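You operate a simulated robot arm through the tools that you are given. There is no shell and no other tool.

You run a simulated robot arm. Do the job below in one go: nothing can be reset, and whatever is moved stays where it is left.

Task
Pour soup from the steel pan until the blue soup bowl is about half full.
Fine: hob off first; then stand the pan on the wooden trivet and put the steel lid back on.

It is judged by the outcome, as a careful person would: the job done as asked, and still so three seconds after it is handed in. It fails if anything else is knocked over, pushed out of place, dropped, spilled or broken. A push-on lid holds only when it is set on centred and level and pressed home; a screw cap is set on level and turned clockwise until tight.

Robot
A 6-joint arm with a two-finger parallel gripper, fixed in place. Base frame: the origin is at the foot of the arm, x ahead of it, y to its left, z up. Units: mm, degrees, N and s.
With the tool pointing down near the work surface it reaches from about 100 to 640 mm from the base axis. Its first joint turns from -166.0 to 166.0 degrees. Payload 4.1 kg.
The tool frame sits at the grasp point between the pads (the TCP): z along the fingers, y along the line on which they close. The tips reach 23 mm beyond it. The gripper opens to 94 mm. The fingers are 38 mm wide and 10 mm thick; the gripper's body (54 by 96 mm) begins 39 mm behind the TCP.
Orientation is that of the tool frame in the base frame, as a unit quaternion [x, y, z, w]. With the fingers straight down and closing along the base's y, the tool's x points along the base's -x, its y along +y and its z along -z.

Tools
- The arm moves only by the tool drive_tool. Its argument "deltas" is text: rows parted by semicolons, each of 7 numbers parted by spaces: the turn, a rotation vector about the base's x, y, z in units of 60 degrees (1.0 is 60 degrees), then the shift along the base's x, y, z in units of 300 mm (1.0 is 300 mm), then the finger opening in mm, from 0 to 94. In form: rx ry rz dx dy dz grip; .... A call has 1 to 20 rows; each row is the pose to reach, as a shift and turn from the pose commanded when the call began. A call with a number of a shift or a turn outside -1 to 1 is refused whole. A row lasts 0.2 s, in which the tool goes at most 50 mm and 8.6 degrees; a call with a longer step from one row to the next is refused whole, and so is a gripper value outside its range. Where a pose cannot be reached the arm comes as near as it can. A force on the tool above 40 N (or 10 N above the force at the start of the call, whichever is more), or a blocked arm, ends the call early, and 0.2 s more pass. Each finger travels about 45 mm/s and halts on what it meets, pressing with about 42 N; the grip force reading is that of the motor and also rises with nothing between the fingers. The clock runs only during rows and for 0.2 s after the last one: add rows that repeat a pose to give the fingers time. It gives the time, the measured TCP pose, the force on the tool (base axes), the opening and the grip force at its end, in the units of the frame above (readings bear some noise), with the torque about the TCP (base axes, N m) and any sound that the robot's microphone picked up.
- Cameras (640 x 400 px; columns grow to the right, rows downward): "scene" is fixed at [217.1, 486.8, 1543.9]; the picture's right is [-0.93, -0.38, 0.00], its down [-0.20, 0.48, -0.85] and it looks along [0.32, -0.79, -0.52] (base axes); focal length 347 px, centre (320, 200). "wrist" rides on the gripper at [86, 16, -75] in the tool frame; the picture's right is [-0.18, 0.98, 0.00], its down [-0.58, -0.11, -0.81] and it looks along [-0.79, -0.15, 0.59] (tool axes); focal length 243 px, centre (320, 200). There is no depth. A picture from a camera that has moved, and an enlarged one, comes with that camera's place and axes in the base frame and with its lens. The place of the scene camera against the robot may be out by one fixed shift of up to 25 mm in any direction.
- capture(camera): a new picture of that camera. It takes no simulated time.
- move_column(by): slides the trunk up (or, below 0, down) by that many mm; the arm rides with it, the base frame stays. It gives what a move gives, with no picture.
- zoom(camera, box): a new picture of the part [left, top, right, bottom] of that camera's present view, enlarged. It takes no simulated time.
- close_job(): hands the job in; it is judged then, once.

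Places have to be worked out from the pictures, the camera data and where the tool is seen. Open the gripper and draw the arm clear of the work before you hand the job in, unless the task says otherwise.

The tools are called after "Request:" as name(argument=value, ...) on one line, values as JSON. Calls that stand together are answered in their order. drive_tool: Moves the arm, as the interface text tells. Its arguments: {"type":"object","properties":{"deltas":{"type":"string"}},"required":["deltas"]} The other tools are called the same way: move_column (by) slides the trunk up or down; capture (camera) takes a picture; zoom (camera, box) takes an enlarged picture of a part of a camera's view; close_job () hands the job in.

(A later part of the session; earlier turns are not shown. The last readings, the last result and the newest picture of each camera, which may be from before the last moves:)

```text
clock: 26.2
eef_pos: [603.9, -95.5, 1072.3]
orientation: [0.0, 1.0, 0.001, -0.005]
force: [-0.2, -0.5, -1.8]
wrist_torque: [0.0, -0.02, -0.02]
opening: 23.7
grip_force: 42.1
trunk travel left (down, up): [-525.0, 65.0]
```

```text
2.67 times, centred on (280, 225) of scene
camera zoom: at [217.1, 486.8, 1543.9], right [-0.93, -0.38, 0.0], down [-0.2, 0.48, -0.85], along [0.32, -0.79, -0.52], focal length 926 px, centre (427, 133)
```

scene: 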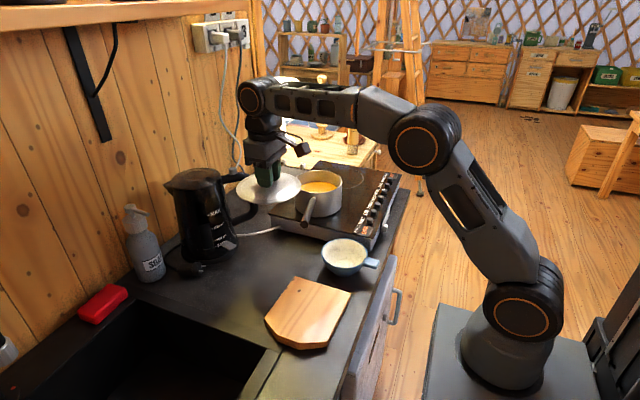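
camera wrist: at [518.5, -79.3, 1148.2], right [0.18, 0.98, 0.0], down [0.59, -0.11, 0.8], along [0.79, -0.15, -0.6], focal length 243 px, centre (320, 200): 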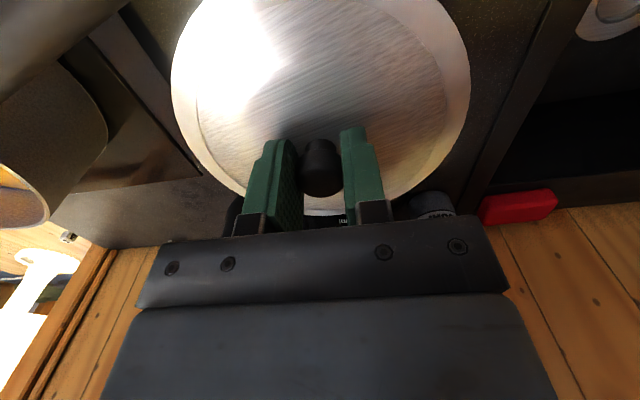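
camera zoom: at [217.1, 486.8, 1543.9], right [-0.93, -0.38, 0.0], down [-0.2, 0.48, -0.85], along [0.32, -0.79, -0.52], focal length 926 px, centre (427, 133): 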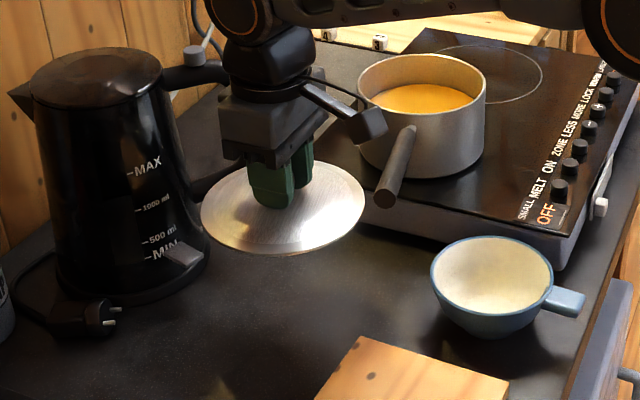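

The lid is clear of everything here. I'll shift slightly outward to (612,-100) for more room from the trivet corner and descend to about 20 mm above the counter.

Request:
drive_tool(deltas="0 0 0 0.015 -0.008 -0.03 10; 0 0 0 0.027 -0.015 -0.1 10; 0 0 0 0.027 -0.015 -0.2 10; 0 0 0 0.027 -0.015 -0.29 10; 0 0 0 0.027 -0.015 -0.35 10; 0 0 0 0.027 -0.015 -0.35 10; 0 0 0 0.027 -0.015 -0.35 10")

Request:
zoom(camera="scene", box=[200, 180, 380, 310])

Request:
capture(camera="wrist")

```text
clock: 27.8
eef_pos: [612.9, -102.6, 965.1]
orientation: [0.0, 1.0, 0.0, -0.005]
force: [0.7, -0.1, 0.1]
wrist_torque: [0.0, 0.02, -0.02]
opening: 23.5
grip_force: 42.1
trunk travel left (down, up): [-525.0, 65.0]
```

```text
3.08 times, centred on (290, 245) of scene
camera zoom: at [217.1, 486.8, 1543.9], right [-0.93, -0.38, 0.0], down [-0.2, 0.48, -0.85], along [0.32, -0.79, -0.52], focal length 1069 px, centre (412, 62)
```

zoom: 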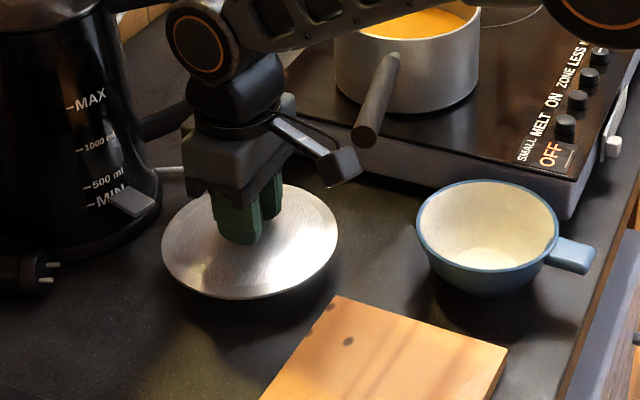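

```text
taken
camera wrist: at [528.9, -86.1, 1041.9], right [0.18, 0.98, 0.0], down [0.59, -0.11, 0.8], along [0.79, -0.15, -0.6], focal length 243 px, centre (320, 200)
```

wrist: 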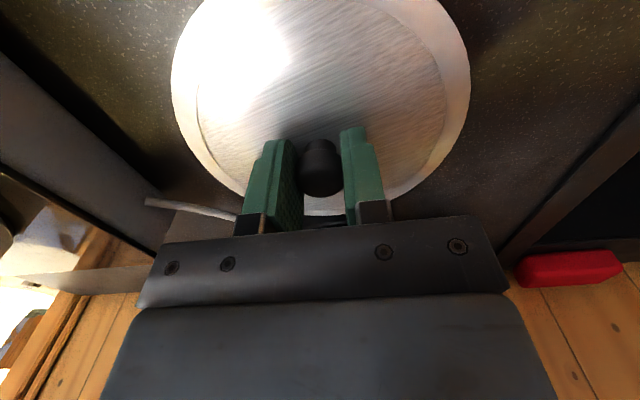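

It's clear on all sides with about 25 mm to go. I'll lower in 3–4 mm steps and watch the force for touchdown.

Request:
drive_tool(deltas="0 0 0 0 0 -0.012 10; 0 0 0 0 0 -0.024 10; 0 0 0 0 0 -0.036 10; 0 0 0 0 0 -0.048 10; 0 0 0 0 0 -0.048 10")

Request:
zoom(camera="scene", box=[230, 210, 350, 290])

```text
clock: 29.0
eef_pos: [611.9, -99.8, 953.1]
orientation: [0.0, 1.0, 0.0, -0.006]
force: [-0.1, -0.7, -1.2]
wrist_torque: [0.01, 0.0, -0.03]
opening: 23.1
grip_force: 41.9
trunk travel left (down, up): [-525.0, 65.0]
```

```text
5.00 times, centred on (290, 250) of scene
camera zoom: at [217.1, 486.8, 1543.9], right [-0.93, -0.38, 0.0], down [-0.2, 0.48, -0.85], along [0.32, -0.79, -0.52], focal length 1737 px, centre (470, -50)
```

zoom: 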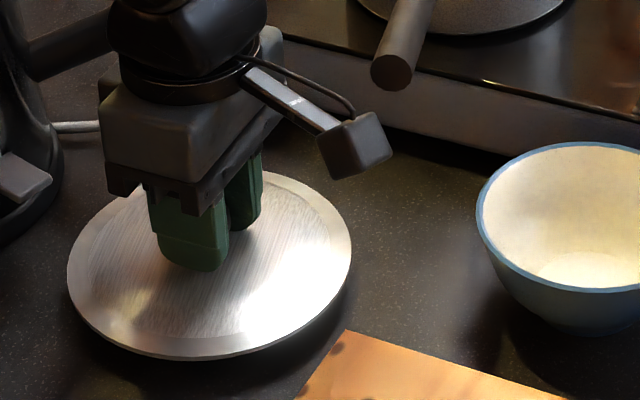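

The lid is about 10–15 mm above the counter and close to the trivet corner. I'll nudge it 3–5 mm away from the corner and continue down to contact.

Request:
drive_tool(deltas="0 0 0 0.01 -0.015 0 10; 0 0 0 0.01 -0.015 -0.01 10; 0 0 0 0.01 -0.015 -0.02 10; 0 0 0 0.01 -0.015 -0.03 10; 0 0 0 0.01 -0.015 -0.03 10")

Request:
zoom(camera="scene", box=[230, 210, 350, 290])

```text
clock: 30.2
eef_pos: [614.7, -107.3, 943.2]
orientation: [0.0, 1.0, 0.0, -0.005]
force: [-0.1, -0.5, -1.4]
wrist_torque: [-0.02, 0.03, -0.01]
opening: 23.5
grip_force: 42.0
trunk travel left (down, up): [-525.0, 65.0]
```

```text
5.00 times, centred on (290, 250) of scene
camera zoom: at [217.1, 486.8, 1543.9], right [-0.93, -0.38, 0.0], down [-0.2, 0.48, -0.85], along [0.32, -0.79, -0.52], focal length 1737 px, centre (470, -50)
```

zoom: 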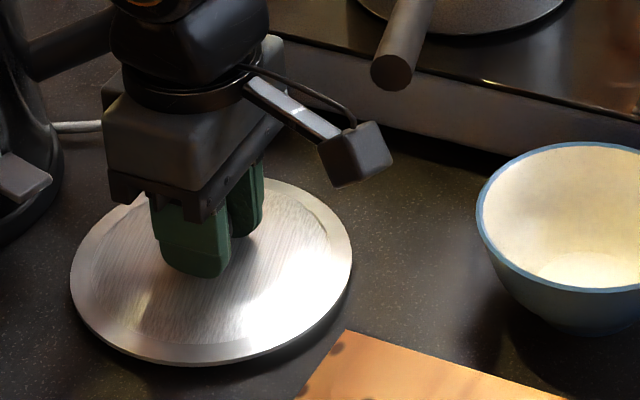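

There's still a small gap under the lid, so I'll continue down gently.

Request:
drive_tool(deltas="0 0 0 0 0 -0.007 10; 0 0 0 0 0 -0.014 10; 0 0 0 0 0 -0.02 10; 0 0 0 0 0 -0.02 10")

Request:
zoom(camera="scene", box=[230, 210, 350, 290])

```text
clock: 31.2
eef_pos: [610.7, -101.9, 940.8]
orientation: [0.001, 1.0, -0.002, -0.002]
force: [6.2, -5.4, 24.2]
wrist_torque: [0.09, 0.03, -0.01]
opening: 23.7
grip_force: 42.2
trunk travel left (down, up): [-525.0, 65.0]
```

```text
5.00 times, centred on (290, 250) of scene
camera zoom: at [217.1, 486.8, 1543.9], right [-0.93, -0.38, 0.0], down [-0.2, 0.48, -0.85], along [0.32, -0.79, -0.52], focal length 1737 px, centre (470, -50)
```

zoom: 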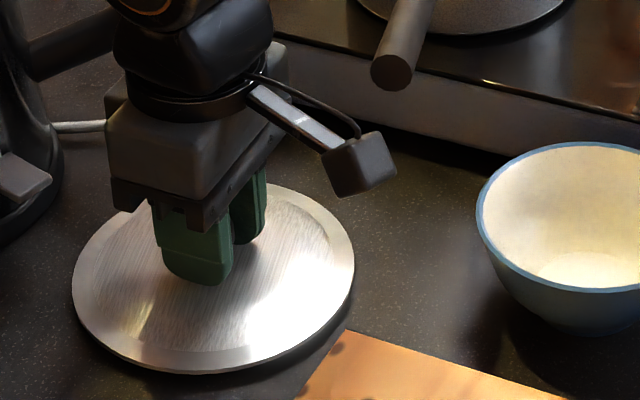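

Touchdown at TCP z≈941 with 24 N. I'll ease the pressure off and open the fingers.

Request:
drive_tool(deltas="0 0 0 0 0 0.008 10; 0 0 0 0 0 0.013 10; 0 0 0 0 0 0.013 10; 0 0 0 0 0 0.013 34; 0 0 0 0 0 0.013 46; 0 0 0 0 0 0.013 60; 0 0 0 0 0 0.013 60")

Request:
zoom(camera="scene", box=[230, 210, 350, 290])

Request:
capture(camera="wrist")

```text
clock: 32.8
eef_pos: [614.0, -105.2, 939.5]
orientation: [0.0, 1.0, 0.0, -0.006]
force: [0.3, -0.9, -0.1]
wrist_torque: [-0.01, 0.01, 0.01]
opening: 59.9
grip_force: 0.1
trunk travel left (down, up): [-525.0, 65.0]
```

```text
5.00 times, centred on (290, 250) of scene
camera zoom: at [217.1, 486.8, 1543.9], right [-0.93, -0.38, 0.0], down [-0.2, 0.48, -0.85], along [0.32, -0.79, -0.52], focal length 1737 px, centre (470, -50)
```

zoom: 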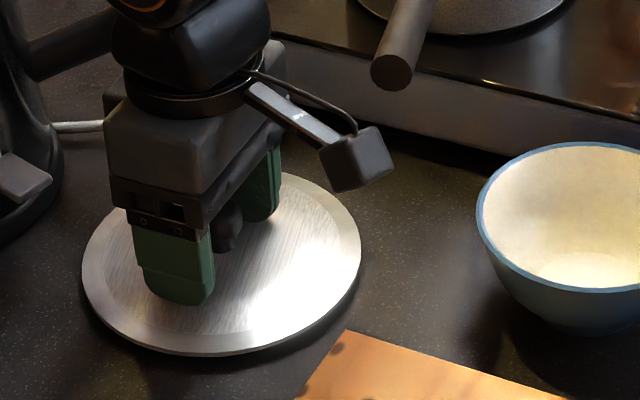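

```text
taken
camera wrist: at [528.5, -88.7, 1016.2], right [0.18, 0.98, 0.0], down [0.59, -0.11, 0.8], along [0.79, -0.15, -0.6], focal length 243 px, centre (320, 200)
```

wrist: 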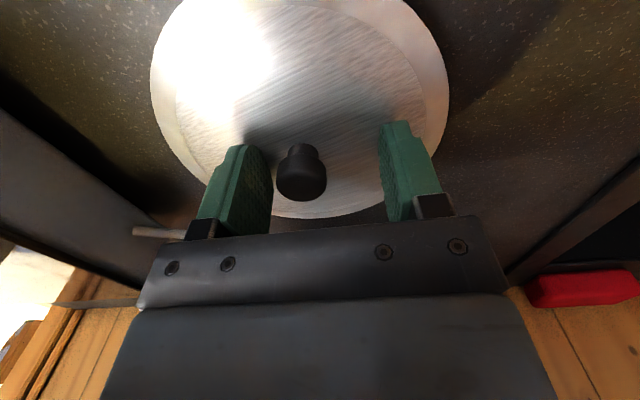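

The lid rests flat on the counter, having shifted only slightly as the fingers opened. I'll open wide, lift straight up, and go back to view the pan handle from above.

Request:
drive_tool(deltas="0 0 0 0 0 0 80; 0 0 0 0 0 0 94; 0 0 0 0 0 0 94; 0 0 0 0 0.003 0.05 94; 0 0 0 0 0.006 0.13 94; 0 0 0 0 0.006 0.25 94; 0 0 0 0 0.006 0.4 94; 0 0 0 0 0.006 0.55 94; 0 0 0 0 0.006 0.7 94; 0 0 0 -0.05 0 0.82 94; 0 0 0 -0.15 -0.06 0.87 94; 0 0 0 -0.25 -0.12 0.87 94; 0 0 0 -0.35 -0.18 0.87 94; 0 0 0 -0.45 -0.24 0.87 94; 0 0 0 -0.547 -0.317 0.82 94; 0 0 0 -0.547 -0.317 0.8 94; 0 0 0 -0.547 -0.317 0.8 94; 0 0 0 -0.547 -0.317 0.8 94")

Request:
capture(camera="wrist")

Request:
capture(camera="scene")

```text
clock: 36.6
eef_pos: [451.0, -200.7, 1181.7]
orientation: [0.0, 1.0, 0.002, -0.006]
force: [-0.1, 0.8, 0.0]
wrist_torque: [0.02, -0.03, -0.01]
opening: 93.8
grip_force: 0.1
trunk travel left (down, up): [-525.0, 65.0]
```

```text
taken
camera wrist: at [366.5, -185.4, 1257.5], right [0.18, 0.98, 0.0], down [0.59, -0.11, 0.8], along [0.79, -0.15, -0.6], focal length 243 px, centre (320, 200)
```

wrist: 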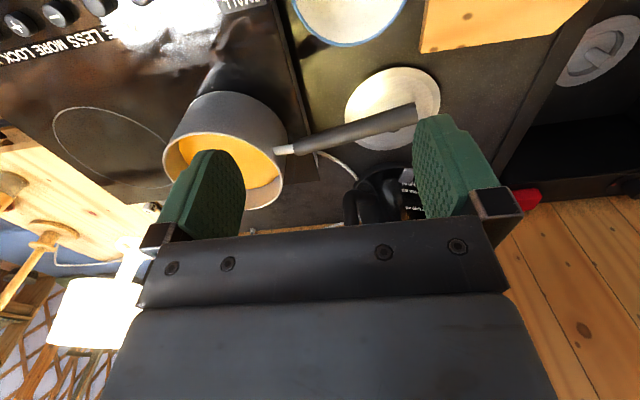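

```text
taken
```

scene: 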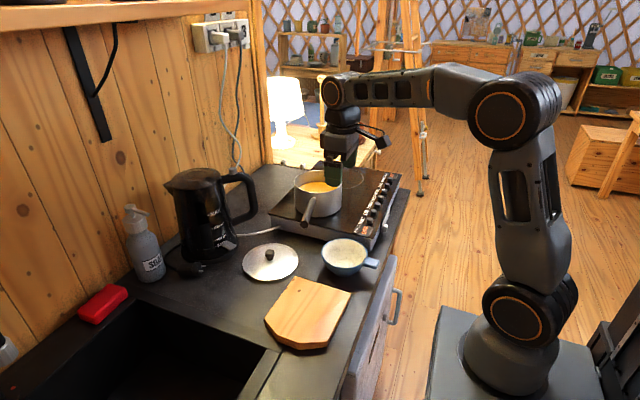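

The lid is parked safely. I'll enlarge this view to measure the pan handle, the soup level and the bowl.

Request:
zoom(camera="wrist", box=[150, 60, 450, 240])

Request:
zoom(camera="scene", box=[270, 160, 390, 280])

Request:
zoom(camera="wrist", box=[250, 0, 640, 160])

```text
2.13 times, centred on (300, 150) of wrist
camera zoom: at [366.5, -185.4, 1257.5], right [0.18, 0.98, 0.0], down [0.59, -0.11, 0.8], along [0.79, -0.15, -0.6], focal length 518 px, centre (363, 307)
```

zoom: 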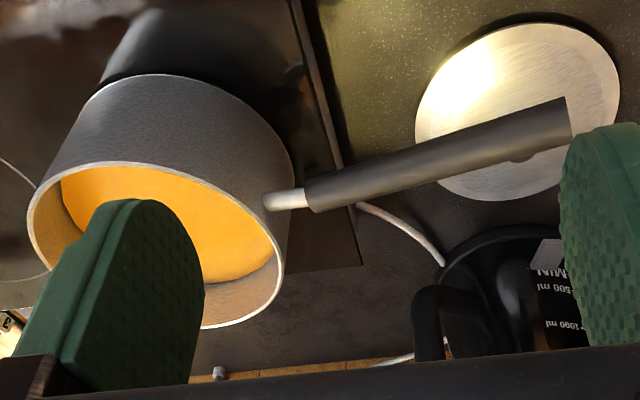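

```text
3.33 times, centred on (330, 220) of scene
camera zoom: at [217.1, 486.8, 1543.9], right [-0.93, -0.38, 0.0], down [-0.2, 0.48, -0.85], along [0.32, -0.79, -0.52], focal length 1158 px, centre (287, 133)
```

zoom: 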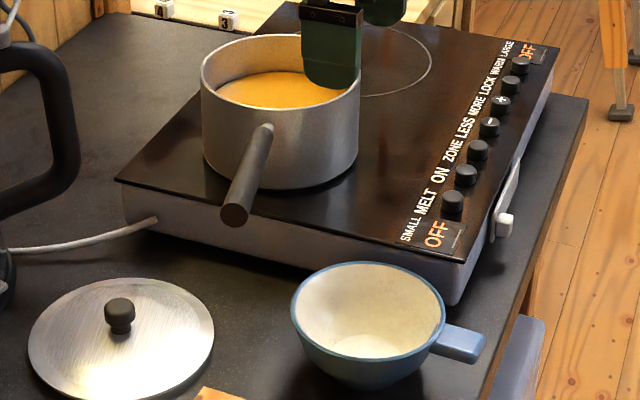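

```text
1.64 times, centred on (445, 80) of wrist
camera zoom: at [366.5, -185.4, 1257.5], right [0.18, 0.98, 0.0], down [0.59, -0.11, 0.8], along [0.79, -0.15, -0.6], focal length 398 px, centre (115, 397)
```

zoom: 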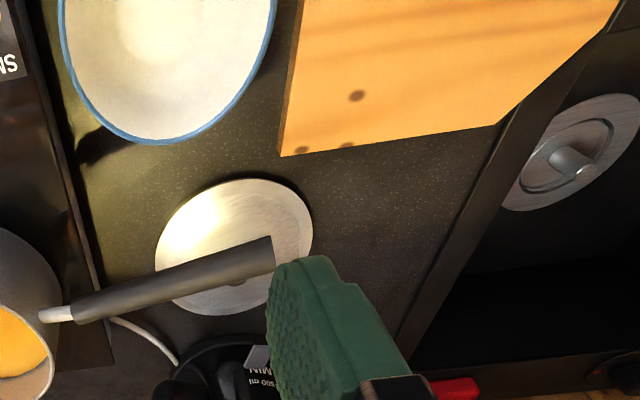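

The pan has no spout; the soup sits about 32 mm below its rim, so a tilt of only ~25–33° should be needed. I'll step back to get an accurate view of the bowl and trivet before picking up the pan.

Request:
drive_tool(deltas="0 0 0 -0.1 0.04 0 94; 0 0 0 -0.2 0.08 0 94; 0 0 0 -0.3 0.11 0 94; 0 0 0 -0.337 0.122 0 94; 0 0 0 -0.337 0.122 0 94; 0 0 0 -0.337 0.122 0 94")

Request:
capture(camera="wrist")

Request:
zoom(camera="wrist", box=[220, 0, 440, 140])

```text
clock: 38.0
eef_pos: [348.5, -166.6, 1179.8]
orientation: [0.0, 1.0, 0.001, -0.006]
force: [0.3, -0.8, 0.2]
wrist_torque: [0.0, 0.0, 0.0]
opening: 94.2
grip_force: 0.2
trunk travel left (down, up): [-525.0, 65.0]
```

```text
taken
camera wrist: at [263.6, -150.9, 1256.8], right [0.18, 0.98, 0.0], down [0.59, -0.11, 0.8], along [0.79, -0.15, -0.6], focal length 243 px, centre (320, 200)
```

wrist: 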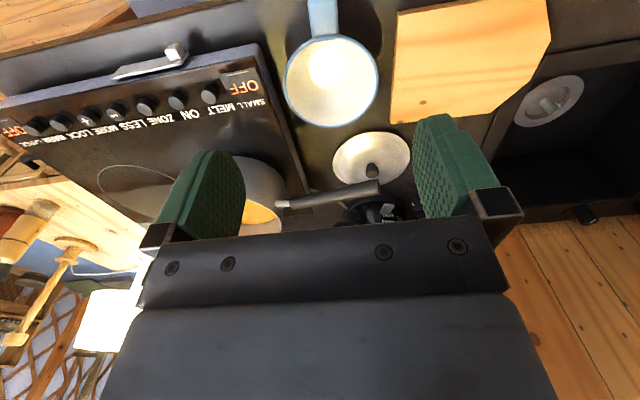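

```text
2.86 times, centred on (330, 70) of wrist
camera zoom: at [263.6, -150.9, 1256.8], right [0.18, 0.98, 0.0], down [0.59, -0.11, 0.8], along [0.79, -0.15, -0.6], focal length 693 px, centre (291, 571)
```

zoom: 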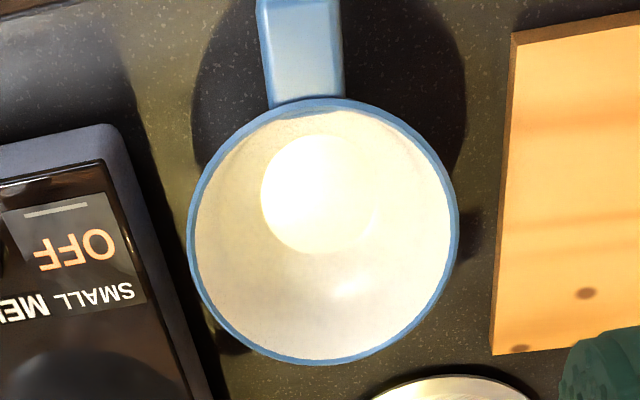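

The bowl centre is now well fixed at about (420,-166), rim z≈967, radius 58, and it is empty. The trivet centre is about (448,-8). The pan handle points along azimuth ~105°, so I'll move above its inner end while turning the tool -75° about vertical.

Request:
drive_tool(deltas="0 0 -0.125 0.078 -0.023 -0.008 94; 0 0 -0.25 0.155 -0.047 -0.017 94; 0 0 -0.375 0.233 -0.07 -0.025 94; 0 0 -0.5 0.311 -0.094 -0.033 94; 0 0 -0.625 0.389 -0.117 -0.041 94; 0 0 -0.75 0.466 -0.141 -0.05 94; 0 0 -0.875 0.544 -0.164 -0.058 94; 0 0 -1.0 0.622 -0.188 -0.066 94; 0 0 -1.0 0.622 -0.188 -0.066 94; 0 0 -1.0 0.622 -0.188 -0.066 94")

Request:
drive_tool(deltas="0 0 -0.12 0 0 0 94; 0 0 -0.25 0 0 0 94; 0 0 -0.25 0 0 0 94; 0 0 -0.25 0 0 0 94")

Request:
capture(camera="wrist")

Request:
capture(camera="scene")

```text
clock: 40.2
eef_pos: [535.3, -221.1, 1162.0]
orientation: [0.5, 0.866, 0.004, -0.004]
force: [0.5, -0.7, 0.0]
wrist_torque: [-0.01, 0.01, -0.01]
opening: 94.1
grip_force: 0.1
trunk travel left (down, up): [-525.0, 65.0]
```

```text
clock: 41.2
eef_pos: [535.1, -221.2, 1159.9]
orientation: [0.61, 0.793, 0.004, -0.006]
force: [1.1, 0.3, 0.7]
wrist_torque: [0.01, -0.01, -0.02]
opening: 94.2
grip_force: 0.1
trunk travel left (down, up): [-525.0, 65.0]
```

```text
taken
camera wrist: at [530.6, -134.3, 1236.4], right [1.0, 0.08, 0.0], down [0.05, -0.6, 0.8], along [0.06, -0.8, -0.6], focal length 243 px, centre (320, 200)
```

wrist: 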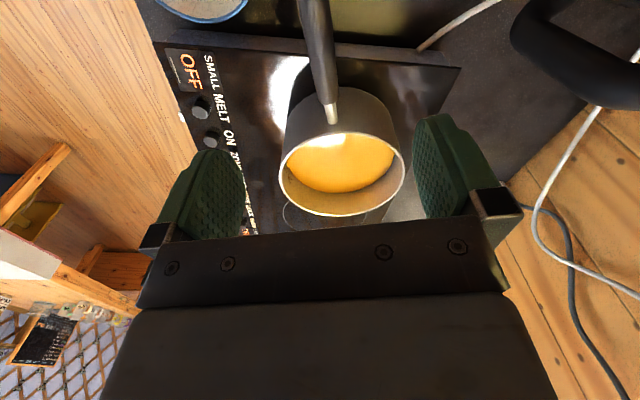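

```text
taken
```

scene: 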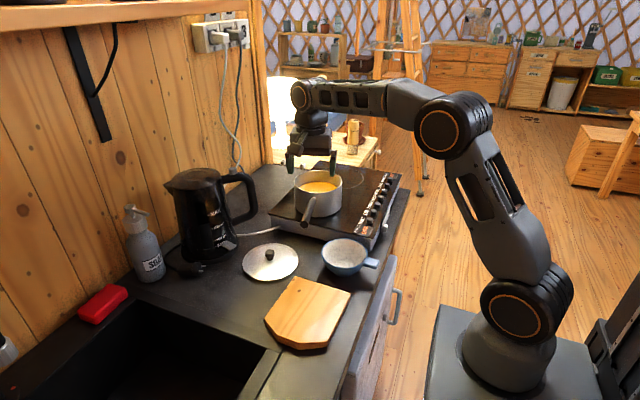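

I'm now looking along the handle toward the pan. I'll enlarge this to compute the handle's line and the best grip point.

Request:
zoom(camera="wrist", box=[220, 0, 440, 140])

Request:
zoom(camera="wrist", box=[240, 80, 440, 225])

```text
2.86 times, centred on (330, 70) of wrist
camera zoom: at [530.6, -134.3, 1236.4], right [1.0, 0.08, 0.0], down [0.05, -0.6, 0.8], along [0.06, -0.8, -0.6], focal length 693 px, centre (291, 571)
```

zoom: 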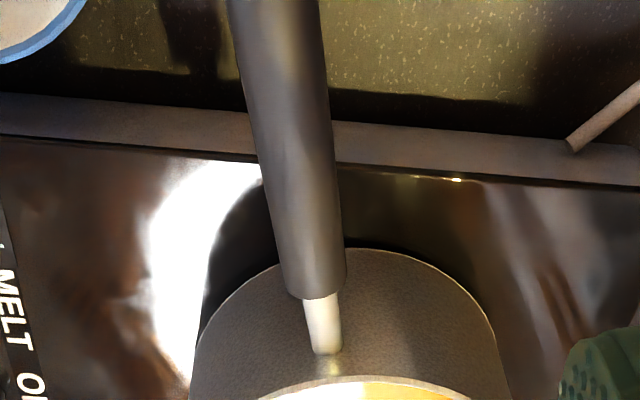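

```text
2.76 times, centred on (340, 152) of wrist
camera zoom: at [530.6, -134.3, 1236.4], right [1.0, 0.08, 0.0], down [0.05, -0.6, 0.8], along [0.06, -0.8, -0.6], focal length 669 px, centre (265, 331)
```

zoom: 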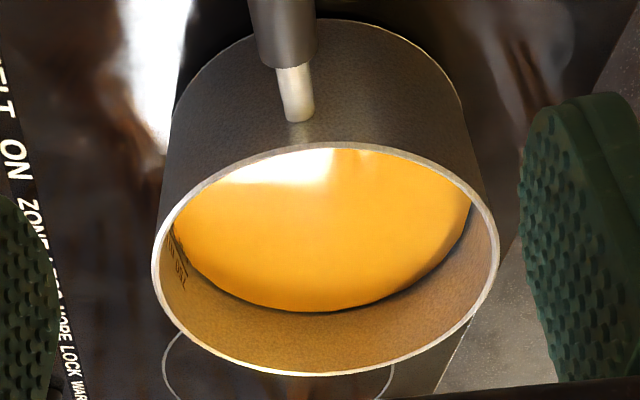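

The handle axis passes through about (541,-227), about 5 mm to the right of the tool line. I'll correct that, narrow the fingers to 60 mm and descend to just above the handle for a check.

Request:
drive_tool(deltas="0 0 0 0.01 -0.01 -0.06 80; 0 0 0 0.0213 -0.0193 -0.13 66; 0 0 0 0.0213 -0.0193 -0.2 60; 0 0 0 0.0213 -0.0193 -0.26 60; 0 0 0 0.0213 -0.0193 -0.26 60; 0 0 0 0.0213 -0.0193 -0.26 60")

Request:
zoom(camera="wrist", box=[220, 60, 440, 220])

Request:
zoom(camera="scene", box=[270, 150, 370, 240])

```text
clock: 42.6
eef_pos: [543.8, -225.2, 1082.2]
orientation: [0.609, 0.793, 0.004, -0.005]
force: [1.0, -0.9, 1.0]
wrist_torque: [0.01, -0.01, 0.03]
opening: 60.0
grip_force: 0.0
trunk travel left (down, up): [-525.0, 65.0]
```

```text
2.50 times, centred on (330, 140) of wrist
camera zoom: at [537.5, -138.4, 1158.6], right [1.0, 0.08, 0.0], down [0.05, -0.6, 0.8], along [0.06, -0.8, -0.6], focal length 606 px, centre (295, 350)
```

zoom: 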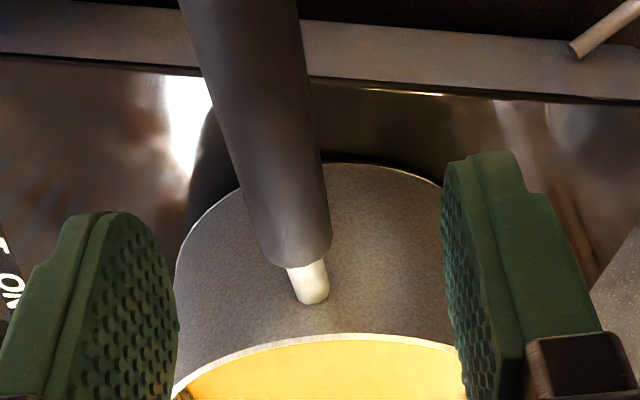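

```text
4.44 times, centred on (320, 195) of scene
camera zoom: at [217.1, 486.8, 1543.9], right [-0.93, -0.38, 0.0], down [-0.2, 0.48, -0.85], along [0.32, -0.79, -0.52], focal length 1544 px, centre (320, 222)
```

zoom: 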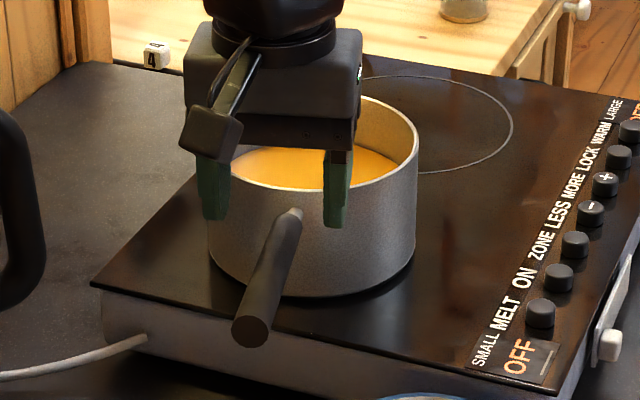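

The handle is about 3 mm left of the tool axis, and I can sit a few mm closer to the pan. I'll adjust and descend so the pads straddle the handle.

Request:
drive_tool(deltas="0 0 0 -0.005 -0.02 -0.03 60; 0 0 0 -0.005 -0.02 -0.07 60; 0 0 0 -0.005 -0.02 -0.1 60; 0 0 0 -0.005 -0.02 -0.127 60; 0 0 0 -0.005 -0.02 -0.127 60; 0 0 0 -0.005 -0.02 -0.127 60")

Request:
zoom(camera="wrist", box=[220, 80, 440, 240])

Request:
zoom(camera="scene", box=[270, 150, 370, 240])

```text
clock: 44.0
eef_pos: [541.9, -230.6, 1043.3]
orientation: [0.609, 0.793, 0.004, -0.004]
force: [-0.2, 0.6, -0.5]
wrist_torque: [0.01, 0.02, -0.03]
opening: 60.0
grip_force: 0.1
trunk travel left (down, up): [-525.0, 65.0]
```

```text
2.50 times, centred on (330, 160) of wrist
camera zoom: at [535.3, -144.7, 1120.3], right [1.0, 0.08, 0.0], down [0.05, -0.6, 0.8], along [0.06, -0.8, -0.6], focal length 606 px, centre (295, 300)
```

zoom: 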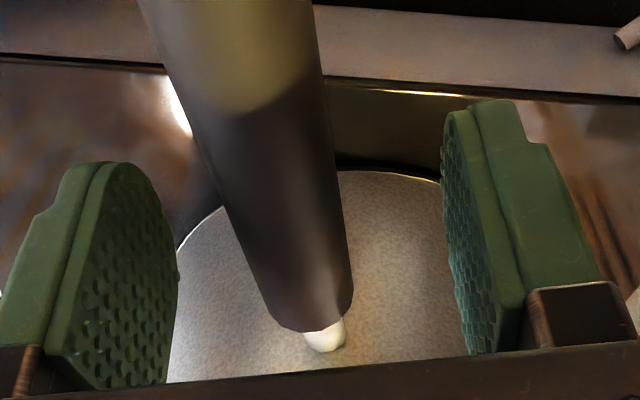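

```text
4.44 times, centred on (320, 195) of scene
camera zoom: at [217.1, 486.8, 1543.9], right [-0.93, -0.38, 0.0], down [-0.2, 0.48, -0.85], along [0.32, -0.79, -0.52], focal length 1544 px, centre (320, 222)
```

zoom: 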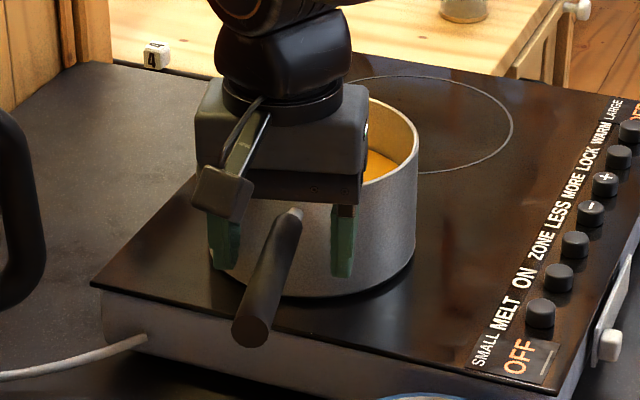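

The handle is centred between the pads. I'll shift about 6 mm closer to the pan along the handle and close.

Request:
drive_tool(deltas="0 0 0 0.005 -0.02 0 60; 0 0 0 0.005 -0.02 0 60; 0 0 0 0.005 -0.02 0 46; 0 0 0 0.005 -0.02 0 34; 0 0 0 0.005 -0.02 0 24; 0 0 0 0.005 -0.02 0 10; 0 0 0 0.005 -0.02 0 0; 0 0 0 0.005 -0.02 0 0")

Request:
zoom(camera="wrist", box=[220, 80, 440, 240])

Request:
zoom(camera="scene", box=[270, 150, 370, 240])

```text
clock: 45.8
eef_pos: [541.8, -236.7, 1043.1]
orientation: [0.608, 0.794, 0.004, -0.005]
force: [-1.8, -0.4, 0.5]
wrist_torque: [0.04, 0.02, -0.13]
opening: 21.3
grip_force: 41.9
trunk travel left (down, up): [-525.0, 65.0]
```

```text
2.50 times, centred on (330, 160) of wrist
camera zoom: at [536.9, -150.6, 1119.9], right [1.0, 0.08, 0.0], down [0.05, -0.6, 0.8], along [0.06, -0.8, -0.6], focal length 606 px, centre (295, 300)
```

zoom: 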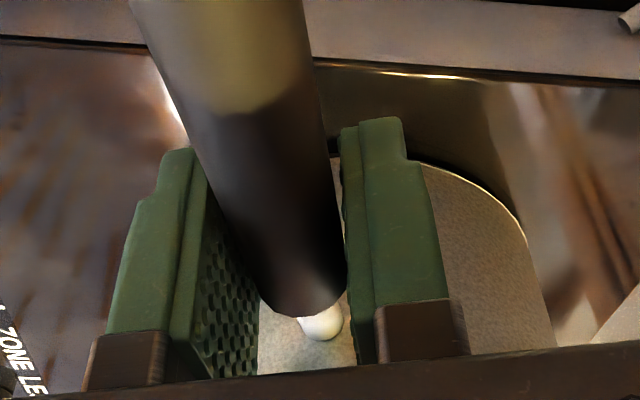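

```text
4.44 times, centred on (320, 195) of scene
camera zoom: at [217.1, 486.8, 1543.9], right [-0.93, -0.38, 0.0], down [-0.2, 0.48, -0.85], along [0.32, -0.79, -0.52], focal length 1544 px, centre (320, 222)
```

zoom: 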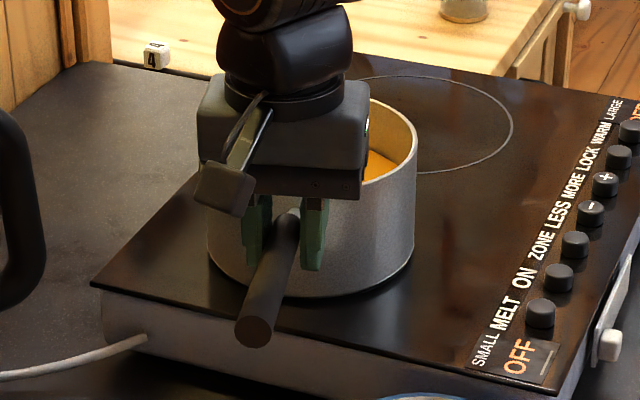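

Gripped at a 21.3 mm opening. I'll test-lift a few millimetres and read the force and torque for slip.

Request:
drive_tool(deltas="0 0 0 0 0 0.005 0; 0 0 0 0 0 0.01 0; 0 0 0 0 0 0.015 0; 0 0 0 0 0 0.015 0; 0 0 0 0 0 0.015 0")

Request:
zoom(camera="wrist", box=[220, 80, 440, 240])

Request:
zoom(camera="scene", box=[270, 150, 370, 240])

```text
clock: 47.0
eef_pos: [543.6, -237.7, 1048.7]
orientation: [0.609, 0.793, 0.004, -0.005]
force: [-0.6, 0.1, -4.3]
wrist_torque: [0.32, 0.11, 0.02]
opening: 21.7
grip_force: 42.1
trunk travel left (down, up): [-525.0, 65.0]
```

```text
2.50 times, centred on (330, 160) of wrist
camera zoom: at [537.7, -150.8, 1124.8], right [1.0, 0.08, 0.0], down [0.05, -0.6, 0.8], along [0.06, -0.8, -0.6], focal length 606 px, centre (295, 300)
```

zoom: 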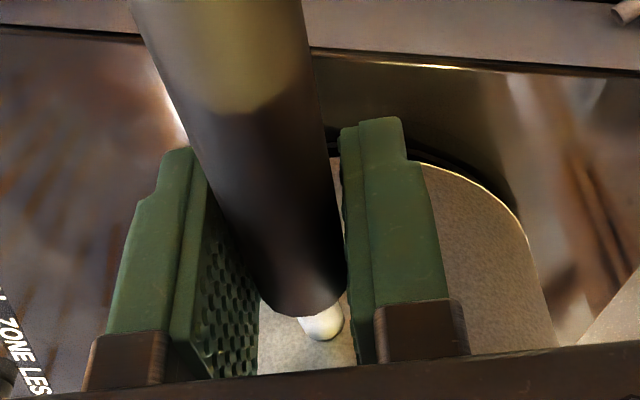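

```text
4.44 times, centred on (320, 195) of scene
camera zoom: at [217.1, 486.8, 1543.9], right [-0.93, -0.38, 0.0], down [-0.2, 0.48, -0.85], along [0.32, -0.79, -0.52], focal length 1544 px, centre (320, 222)
```

zoom: 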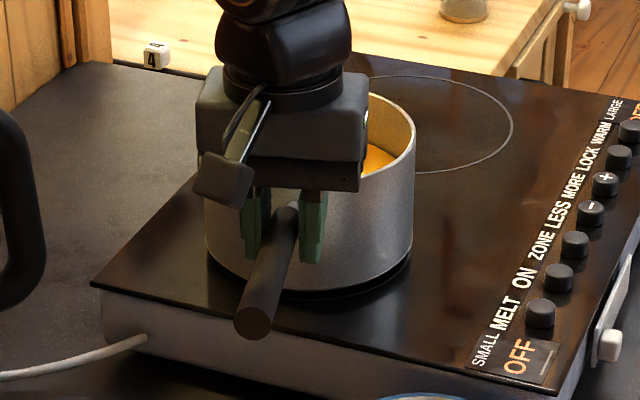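

No slip is visible; the near side looks lifted and the reading is 4.3 N, 0.3 N·m. I'll lift another 6 mm and check again.

Request:
drive_tool(deltas="0 0 0 0 0 0.007 0; 0 0 0 0 0 0.014 0; 0 0 0 0 0 0.02 0; 0 0 0 0 0 0.02 0; 0 0 0 0 0 0.02 0; 0 0 0 0 0 0.02 0")

Request:
zoom(camera="wrist", box=[220, 80, 440, 240])

Request:
zoom(camera="scene", box=[270, 150, 370, 240])

```text
clock: 48.4
eef_pos: [543.6, -237.1, 1053.6]
orientation: [0.608, 0.794, 0.004, -0.005]
force: [0.8, -0.4, -4.2]
wrist_torque: [0.33, 0.08, 0.03]
opening: 21.2
grip_force: 42.0
trunk travel left (down, up): [-525.0, 65.0]
```

```text
2.50 times, centred on (330, 160) of wrist
camera zoom: at [537.5, -150.0, 1130.9], right [1.0, 0.08, 0.0], down [0.05, -0.6, 0.8], along [0.06, -0.8, -0.6], focal length 606 px, centre (295, 300)
```

zoom: 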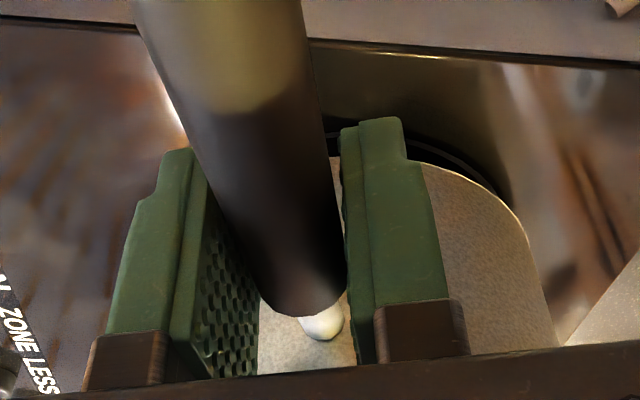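

```text
4.44 times, centred on (320, 195) of scene
camera zoom: at [217.1, 486.8, 1543.9], right [-0.93, -0.38, 0.0], down [-0.2, 0.48, -0.85], along [0.32, -0.79, -0.52], focal length 1544 px, centre (320, 222)
```

zoom: 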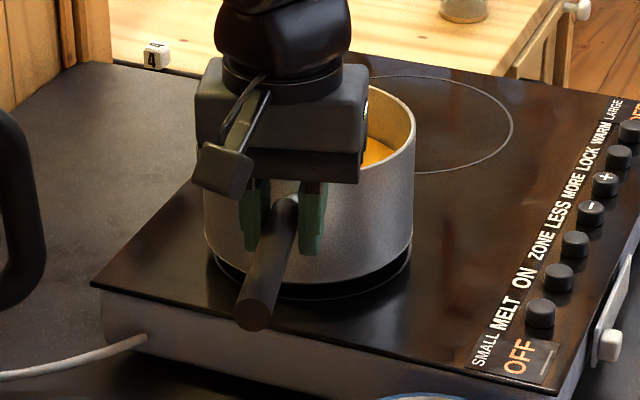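

The readings hold at 4.2 N and 0.33 N·m with no slip, so the pan is fully carried and stays level. I'll raise it smoothly by about 70 mm and then glide toward the bowl.

Request:
drive_tool(deltas="0 0 0 0 0 0.01 0; 0 0 0 0 0 0.035 0; 0 0 0 0 0 0.07 0; 0 0 0 0 0 0.11 0; 0 0 0 0 0 0.15 0; 0 0 0 0 0 0.19 0; 0 0 0 0 0 0.22 0; 0 0 0 0 0 0.235 0; 0 0 0 0 0 0.24 0; 0 0 0 0 0 0.24 0")

Request:
capture(camera="scene")

```text
clock: 50.6
eef_pos: [542.2, -238.8, 1126.2]
orientation: [0.609, 0.793, 0.005, -0.005]
force: [-0.1, 0.2, -3.9]
wrist_torque: [0.31, 0.07, 0.02]
opening: 21.3
grip_force: 42.0
trunk travel left (down, up): [-525.0, 65.0]
```

```text
taken
```

scene: 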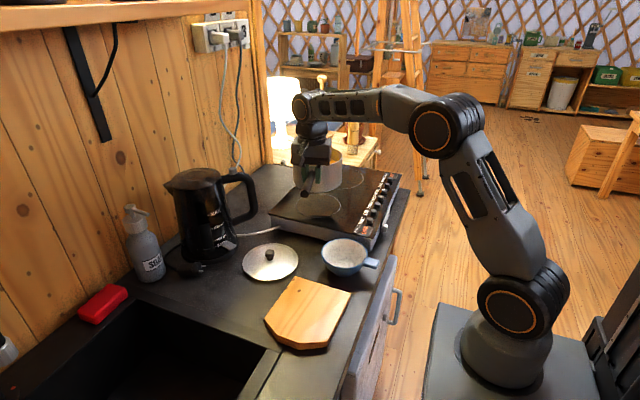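

The pan is well clear of the hob. I'll glide it smoothly so its near lip ends up beside the bowl, staying high for now.

Request:
drive_tool(deltas="0 0 0 -0.004 0.014 0 0; 0 0 0 -0.014 0.048 0 0; 0 0 0 -0.029 0.095 0 0; 0 0 0 -0.047 0.156 0 0; 0 0 0 -0.067 0.224 0 0; 0 0 0 -0.088 0.292 0 0; 0 0 0 -0.108 0.36 0 0; 0 0 0 -0.129 0.428 0 0; 0 0 0 -0.149 0.496 0 0; 0 0 0 -0.167 0.558 0 0; 0 0 0 -0.184 0.612 0 0; 0 0 0 -0.194 0.646 0 0; 0 0 0 -0.201 0.67 0 0; 0 0 0 -0.204 0.68 0 0; 0 0 0 -0.204 0.68 0 0; 0 0 0 -0.204 0.68 0 0")

Request:
capture(camera="scene")

Request:
capture(camera="wrist")

```text
clock: 54.0
eef_pos: [478.2, -31.2, 1127.4]
orientation: [0.609, 0.793, 0.003, -0.004]
force: [-0.5, -0.1, -3.7]
wrist_torque: [0.31, 0.09, -0.01]
opening: 21.3
grip_force: 41.8
trunk travel left (down, up): [-525.0, 65.0]
```

```text
taken
```

scene: 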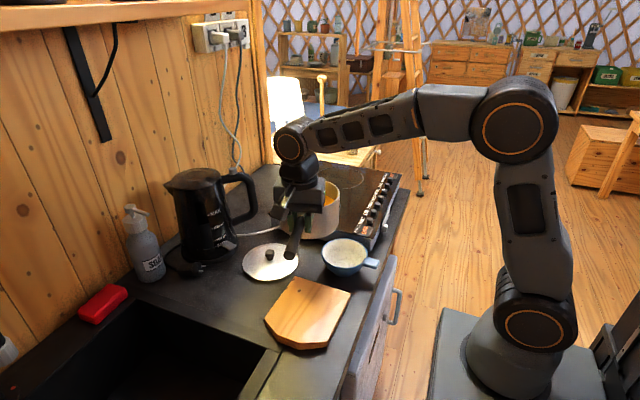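

```text
taken
camera wrist: at [473.3, 54.9, 1204.6], right [1.0, 0.08, 0.0], down [0.05, -0.6, 0.8], along [0.06, -0.8, -0.6], focal length 243 px, centre (320, 200)
```

wrist: 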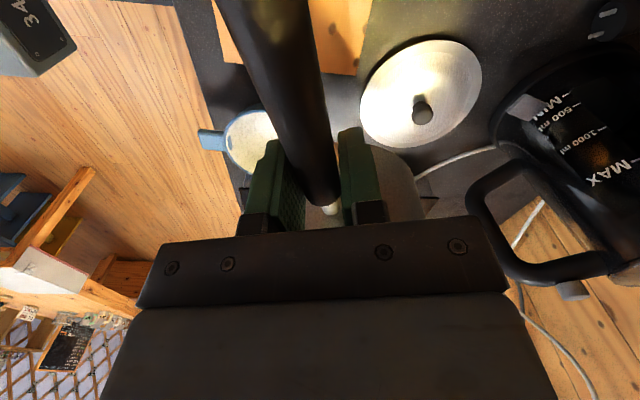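

The scene camera keeps a clear view of the bowl. I'll tip the pan gently to 15° while lowering it to z≈1085 to check the lip's alignment before any soup flows.

Request:
drive_tool(deltas="0.006 -0.024 0 0.001 -0.002 -0.01 0; 0.015 -0.061 0 0.003 -0.005 -0.03 0; 0.025 -0.1 0 0.005 -0.008 -0.055 0; 0.035 -0.14 0 0.007 -0.01 -0.08 0; 0.045 -0.18 0 0.009 -0.012 -0.105 0; 0.054 -0.215 0 0.01 -0.014 -0.125 0; 0.0605 -0.2425 0 0.01 -0.014 -0.137 0; 0.0605 -0.2425 0 0.01 -0.014 -0.14 0; 0.0605 -0.2425 0 0.01 -0.014 -0.14 0; 0.0605 -0.2425 0 0.01 -0.014 -0.14 0")

Request:
zoom(camera="scene", box=[260, 160, 420, 290])

Request:
capture(camera="wrist")

```text
clock: 56.2
eef_pos: [483.3, -35.6, 1084.9]
orientation: [0.603, 0.787, 0.106, 0.077]
force: [-0.3, 0.6, -4.1]
wrist_torque: [0.29, 0.1, 0.0]
opening: 21.4
grip_force: 41.9
trunk travel left (down, up): [-525.0, 65.0]
```

```text
3.08 times, centred on (340, 225) of scene
camera zoom: at [217.1, 486.8, 1543.9], right [-0.93, -0.38, 0.0], down [-0.2, 0.48, -0.85], along [0.32, -0.79, -0.52], focal length 1069 px, centre (258, 123)
```

zoom: 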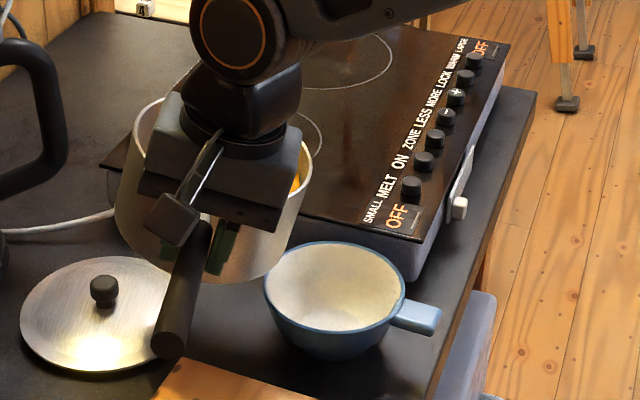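

```text
taken
camera wrist: at [458.1, 46.1, 1162.8], right [0.96, 0.07, 0.25], down [-0.15, -0.65, 0.75], along [0.22, -0.76, -0.62], focal length 243 px, centre (320, 200)
```

wrist: 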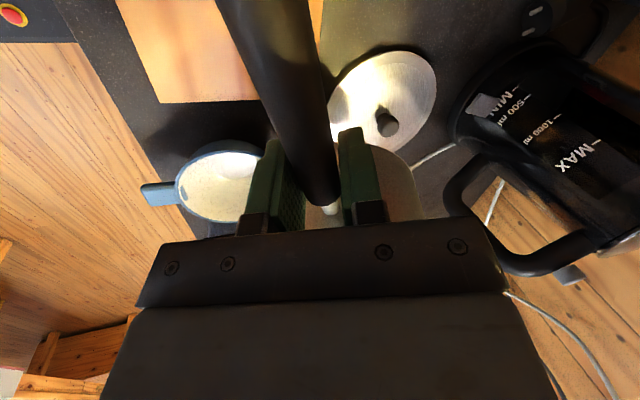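

The lip projects exactly where predicted, about 25 mm beyond the bowl's centre line, well inside the rim. I'll lower to z≈1072 and tilt to about 21°, still below the expected pour point.

Request:
drive_tool(deltas="0.008 -0.032 0 0 0 -0.012 0; 0.016 -0.065 0 0 0 -0.028 0; 0.0242 -0.097 0 0 0 -0.04 0; 0.0242 -0.097 0 0 0 -0.043 0; 0.0242 -0.097 0 0 0 -0.043 0")

Request:
zoom(camera="scene", box=[270, 170, 390, 290])

Request:
zoom(camera="wrist", box=[120, 80, 440, 240])

```text
clock: 57.4
eef_pos: [482.5, -35.6, 1071.8]
orientation: [0.597, 0.781, 0.147, 0.109]
force: [-1.4, -0.2, -3.4]
wrist_torque: [0.31, 0.12, 0.0]
opening: 21.2
grip_force: 41.7
trunk travel left (down, up): [-525.0, 65.0]
```

```text
3.33 times, centred on (330, 230) of scene
camera zoom: at [217.1, 486.8, 1543.9], right [-0.93, -0.38, 0.0], down [-0.2, 0.48, -0.85], along [0.32, -0.79, -0.52], focal length 1158 px, centre (287, 100)
```

zoom: 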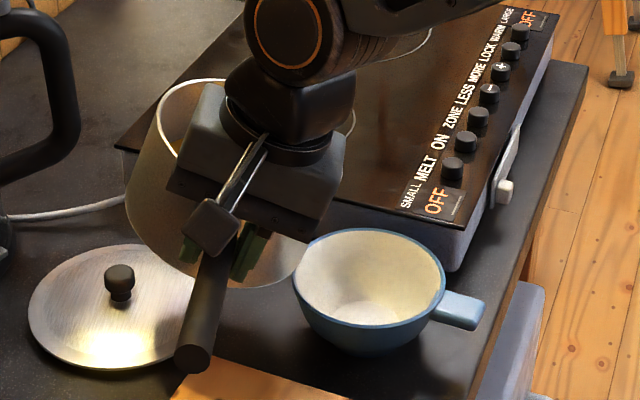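

```text
2.00 times, centred on (280, 160) of wrist
camera zoom: at [449.9, 43.8, 1148.6], right [0.93, 0.06, 0.35], down [-0.22, -0.67, 0.71], along [0.28, -0.74, -0.61], focal length 485 px, centre (400, 280)
```

zoom: 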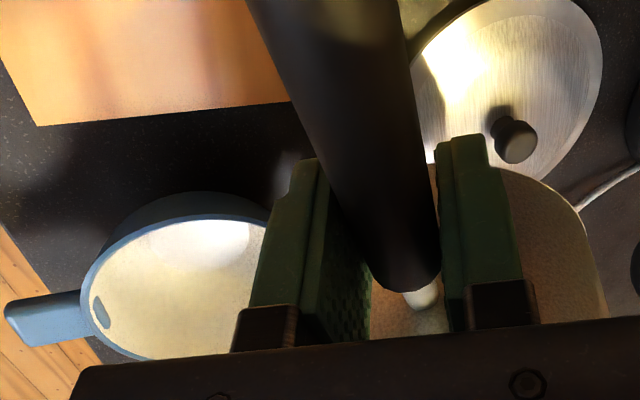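

The pan's lower edge is only a few mm above the bowl rim at this tilt, so I'll raise 9 mm for clearance. Then I'll tilt to 24° and check for first flow.

Request:
drive_tool(deltas="0 0 0 0 0 0.015 0; 0 0 0 0 0 0.03 0; 0.006 -0.024 0 0 0 0.03 0; 0.0121 -0.0485 0 0 0 0.03 0; 0.0121 -0.0485 0 0 0 0.03 0; 0.0121 -0.0485 0 0 0 0.03 0")

Request:
zoom(camera="scene", box=[270, 170, 390, 290])

Request:
zoom(camera="wrist", box=[120, 80, 440, 240])

```text
clock: 58.8
eef_pos: [483.4, -35.6, 1081.0]
orientation: [0.595, 0.777, 0.165, 0.125]
force: [-0.4, 0.4, -4.2]
wrist_torque: [0.3, 0.18, -0.03]
opening: 21.5
grip_force: 41.8
trunk travel left (down, up): [-525.0, 65.0]
```

```text
3.33 times, centred on (330, 230) of scene
camera zoom: at [217.1, 486.8, 1543.9], right [-0.93, -0.38, 0.0], down [-0.2, 0.48, -0.85], along [0.32, -0.79, -0.52], focal length 1158 px, centre (287, 100)
```

zoom: 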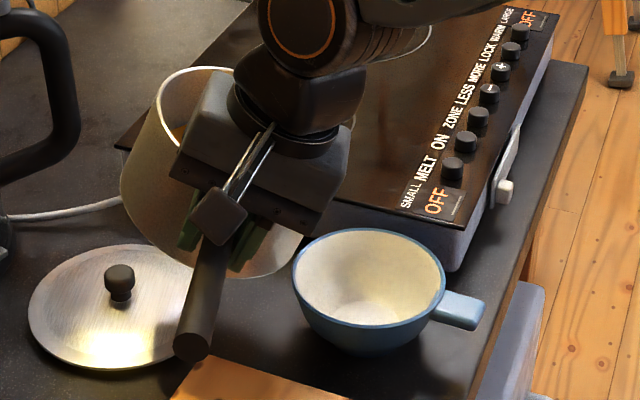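

```text
2.00 times, centred on (280, 160) of wrist
camera zoom: at [446.4, 43.5, 1157.1], right [0.92, 0.06, 0.4], down [-0.26, -0.68, 0.69], along [0.31, -0.74, -0.6], focal length 485 px, centre (400, 280)
```

zoom: 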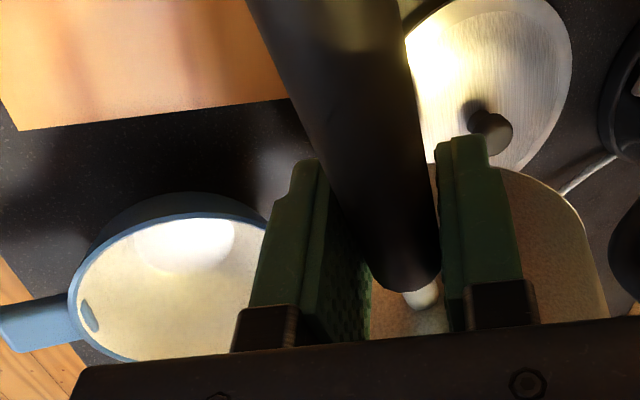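

There's no flow at 24° (measured 23.9°). I'll tilt 2° more and hold briefly.

Request:
drive_tool(deltas="0.004 -0.016 0 0 0 0 0; 0.0081 -0.0323 0 0 0 0 0; 0.0081 -0.0323 0 0 0 0 0; 0.0081 -0.0323 0 0 0 0 0")

Request:
zoom(camera="scene", box=[270, 170, 390, 290])

Request:
zoom(camera="wrist", box=[120, 80, 440, 240])

```text
clock: 59.8
eef_pos: [482.6, -36.5, 1081.9]
orientation: [0.592, 0.774, 0.18, 0.136]
force: [0.1, -0.1, -3.8]
wrist_torque: [0.29, 0.14, -0.04]
opening: 21.1
grip_force: 41.7
trunk travel left (down, up): [-525.0, 65.0]
```

```text
3.33 times, centred on (330, 230) of scene
camera zoom: at [217.1, 486.8, 1543.9], right [-0.93, -0.38, 0.0], down [-0.2, 0.48, -0.85], along [0.32, -0.79, -0.52], focal length 1158 px, centre (287, 100)
```

zoom: 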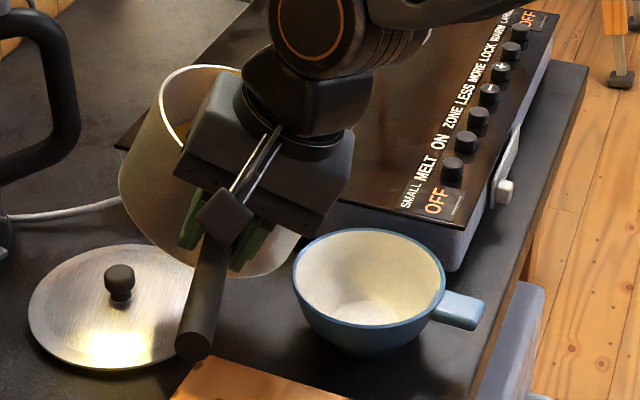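

```text
2.00 times, centred on (280, 160) of wrist
camera zoom: at [443.9, 41.6, 1156.0], right [0.9, 0.05, 0.43], down [-0.28, -0.68, 0.68], along [0.33, -0.73, -0.6], focal length 485 px, centre (400, 280)
```

zoom: 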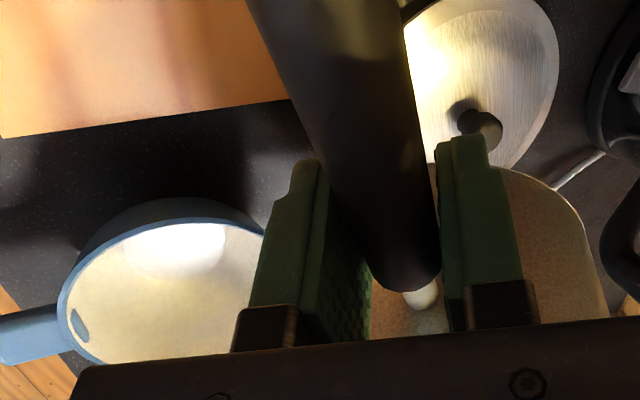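

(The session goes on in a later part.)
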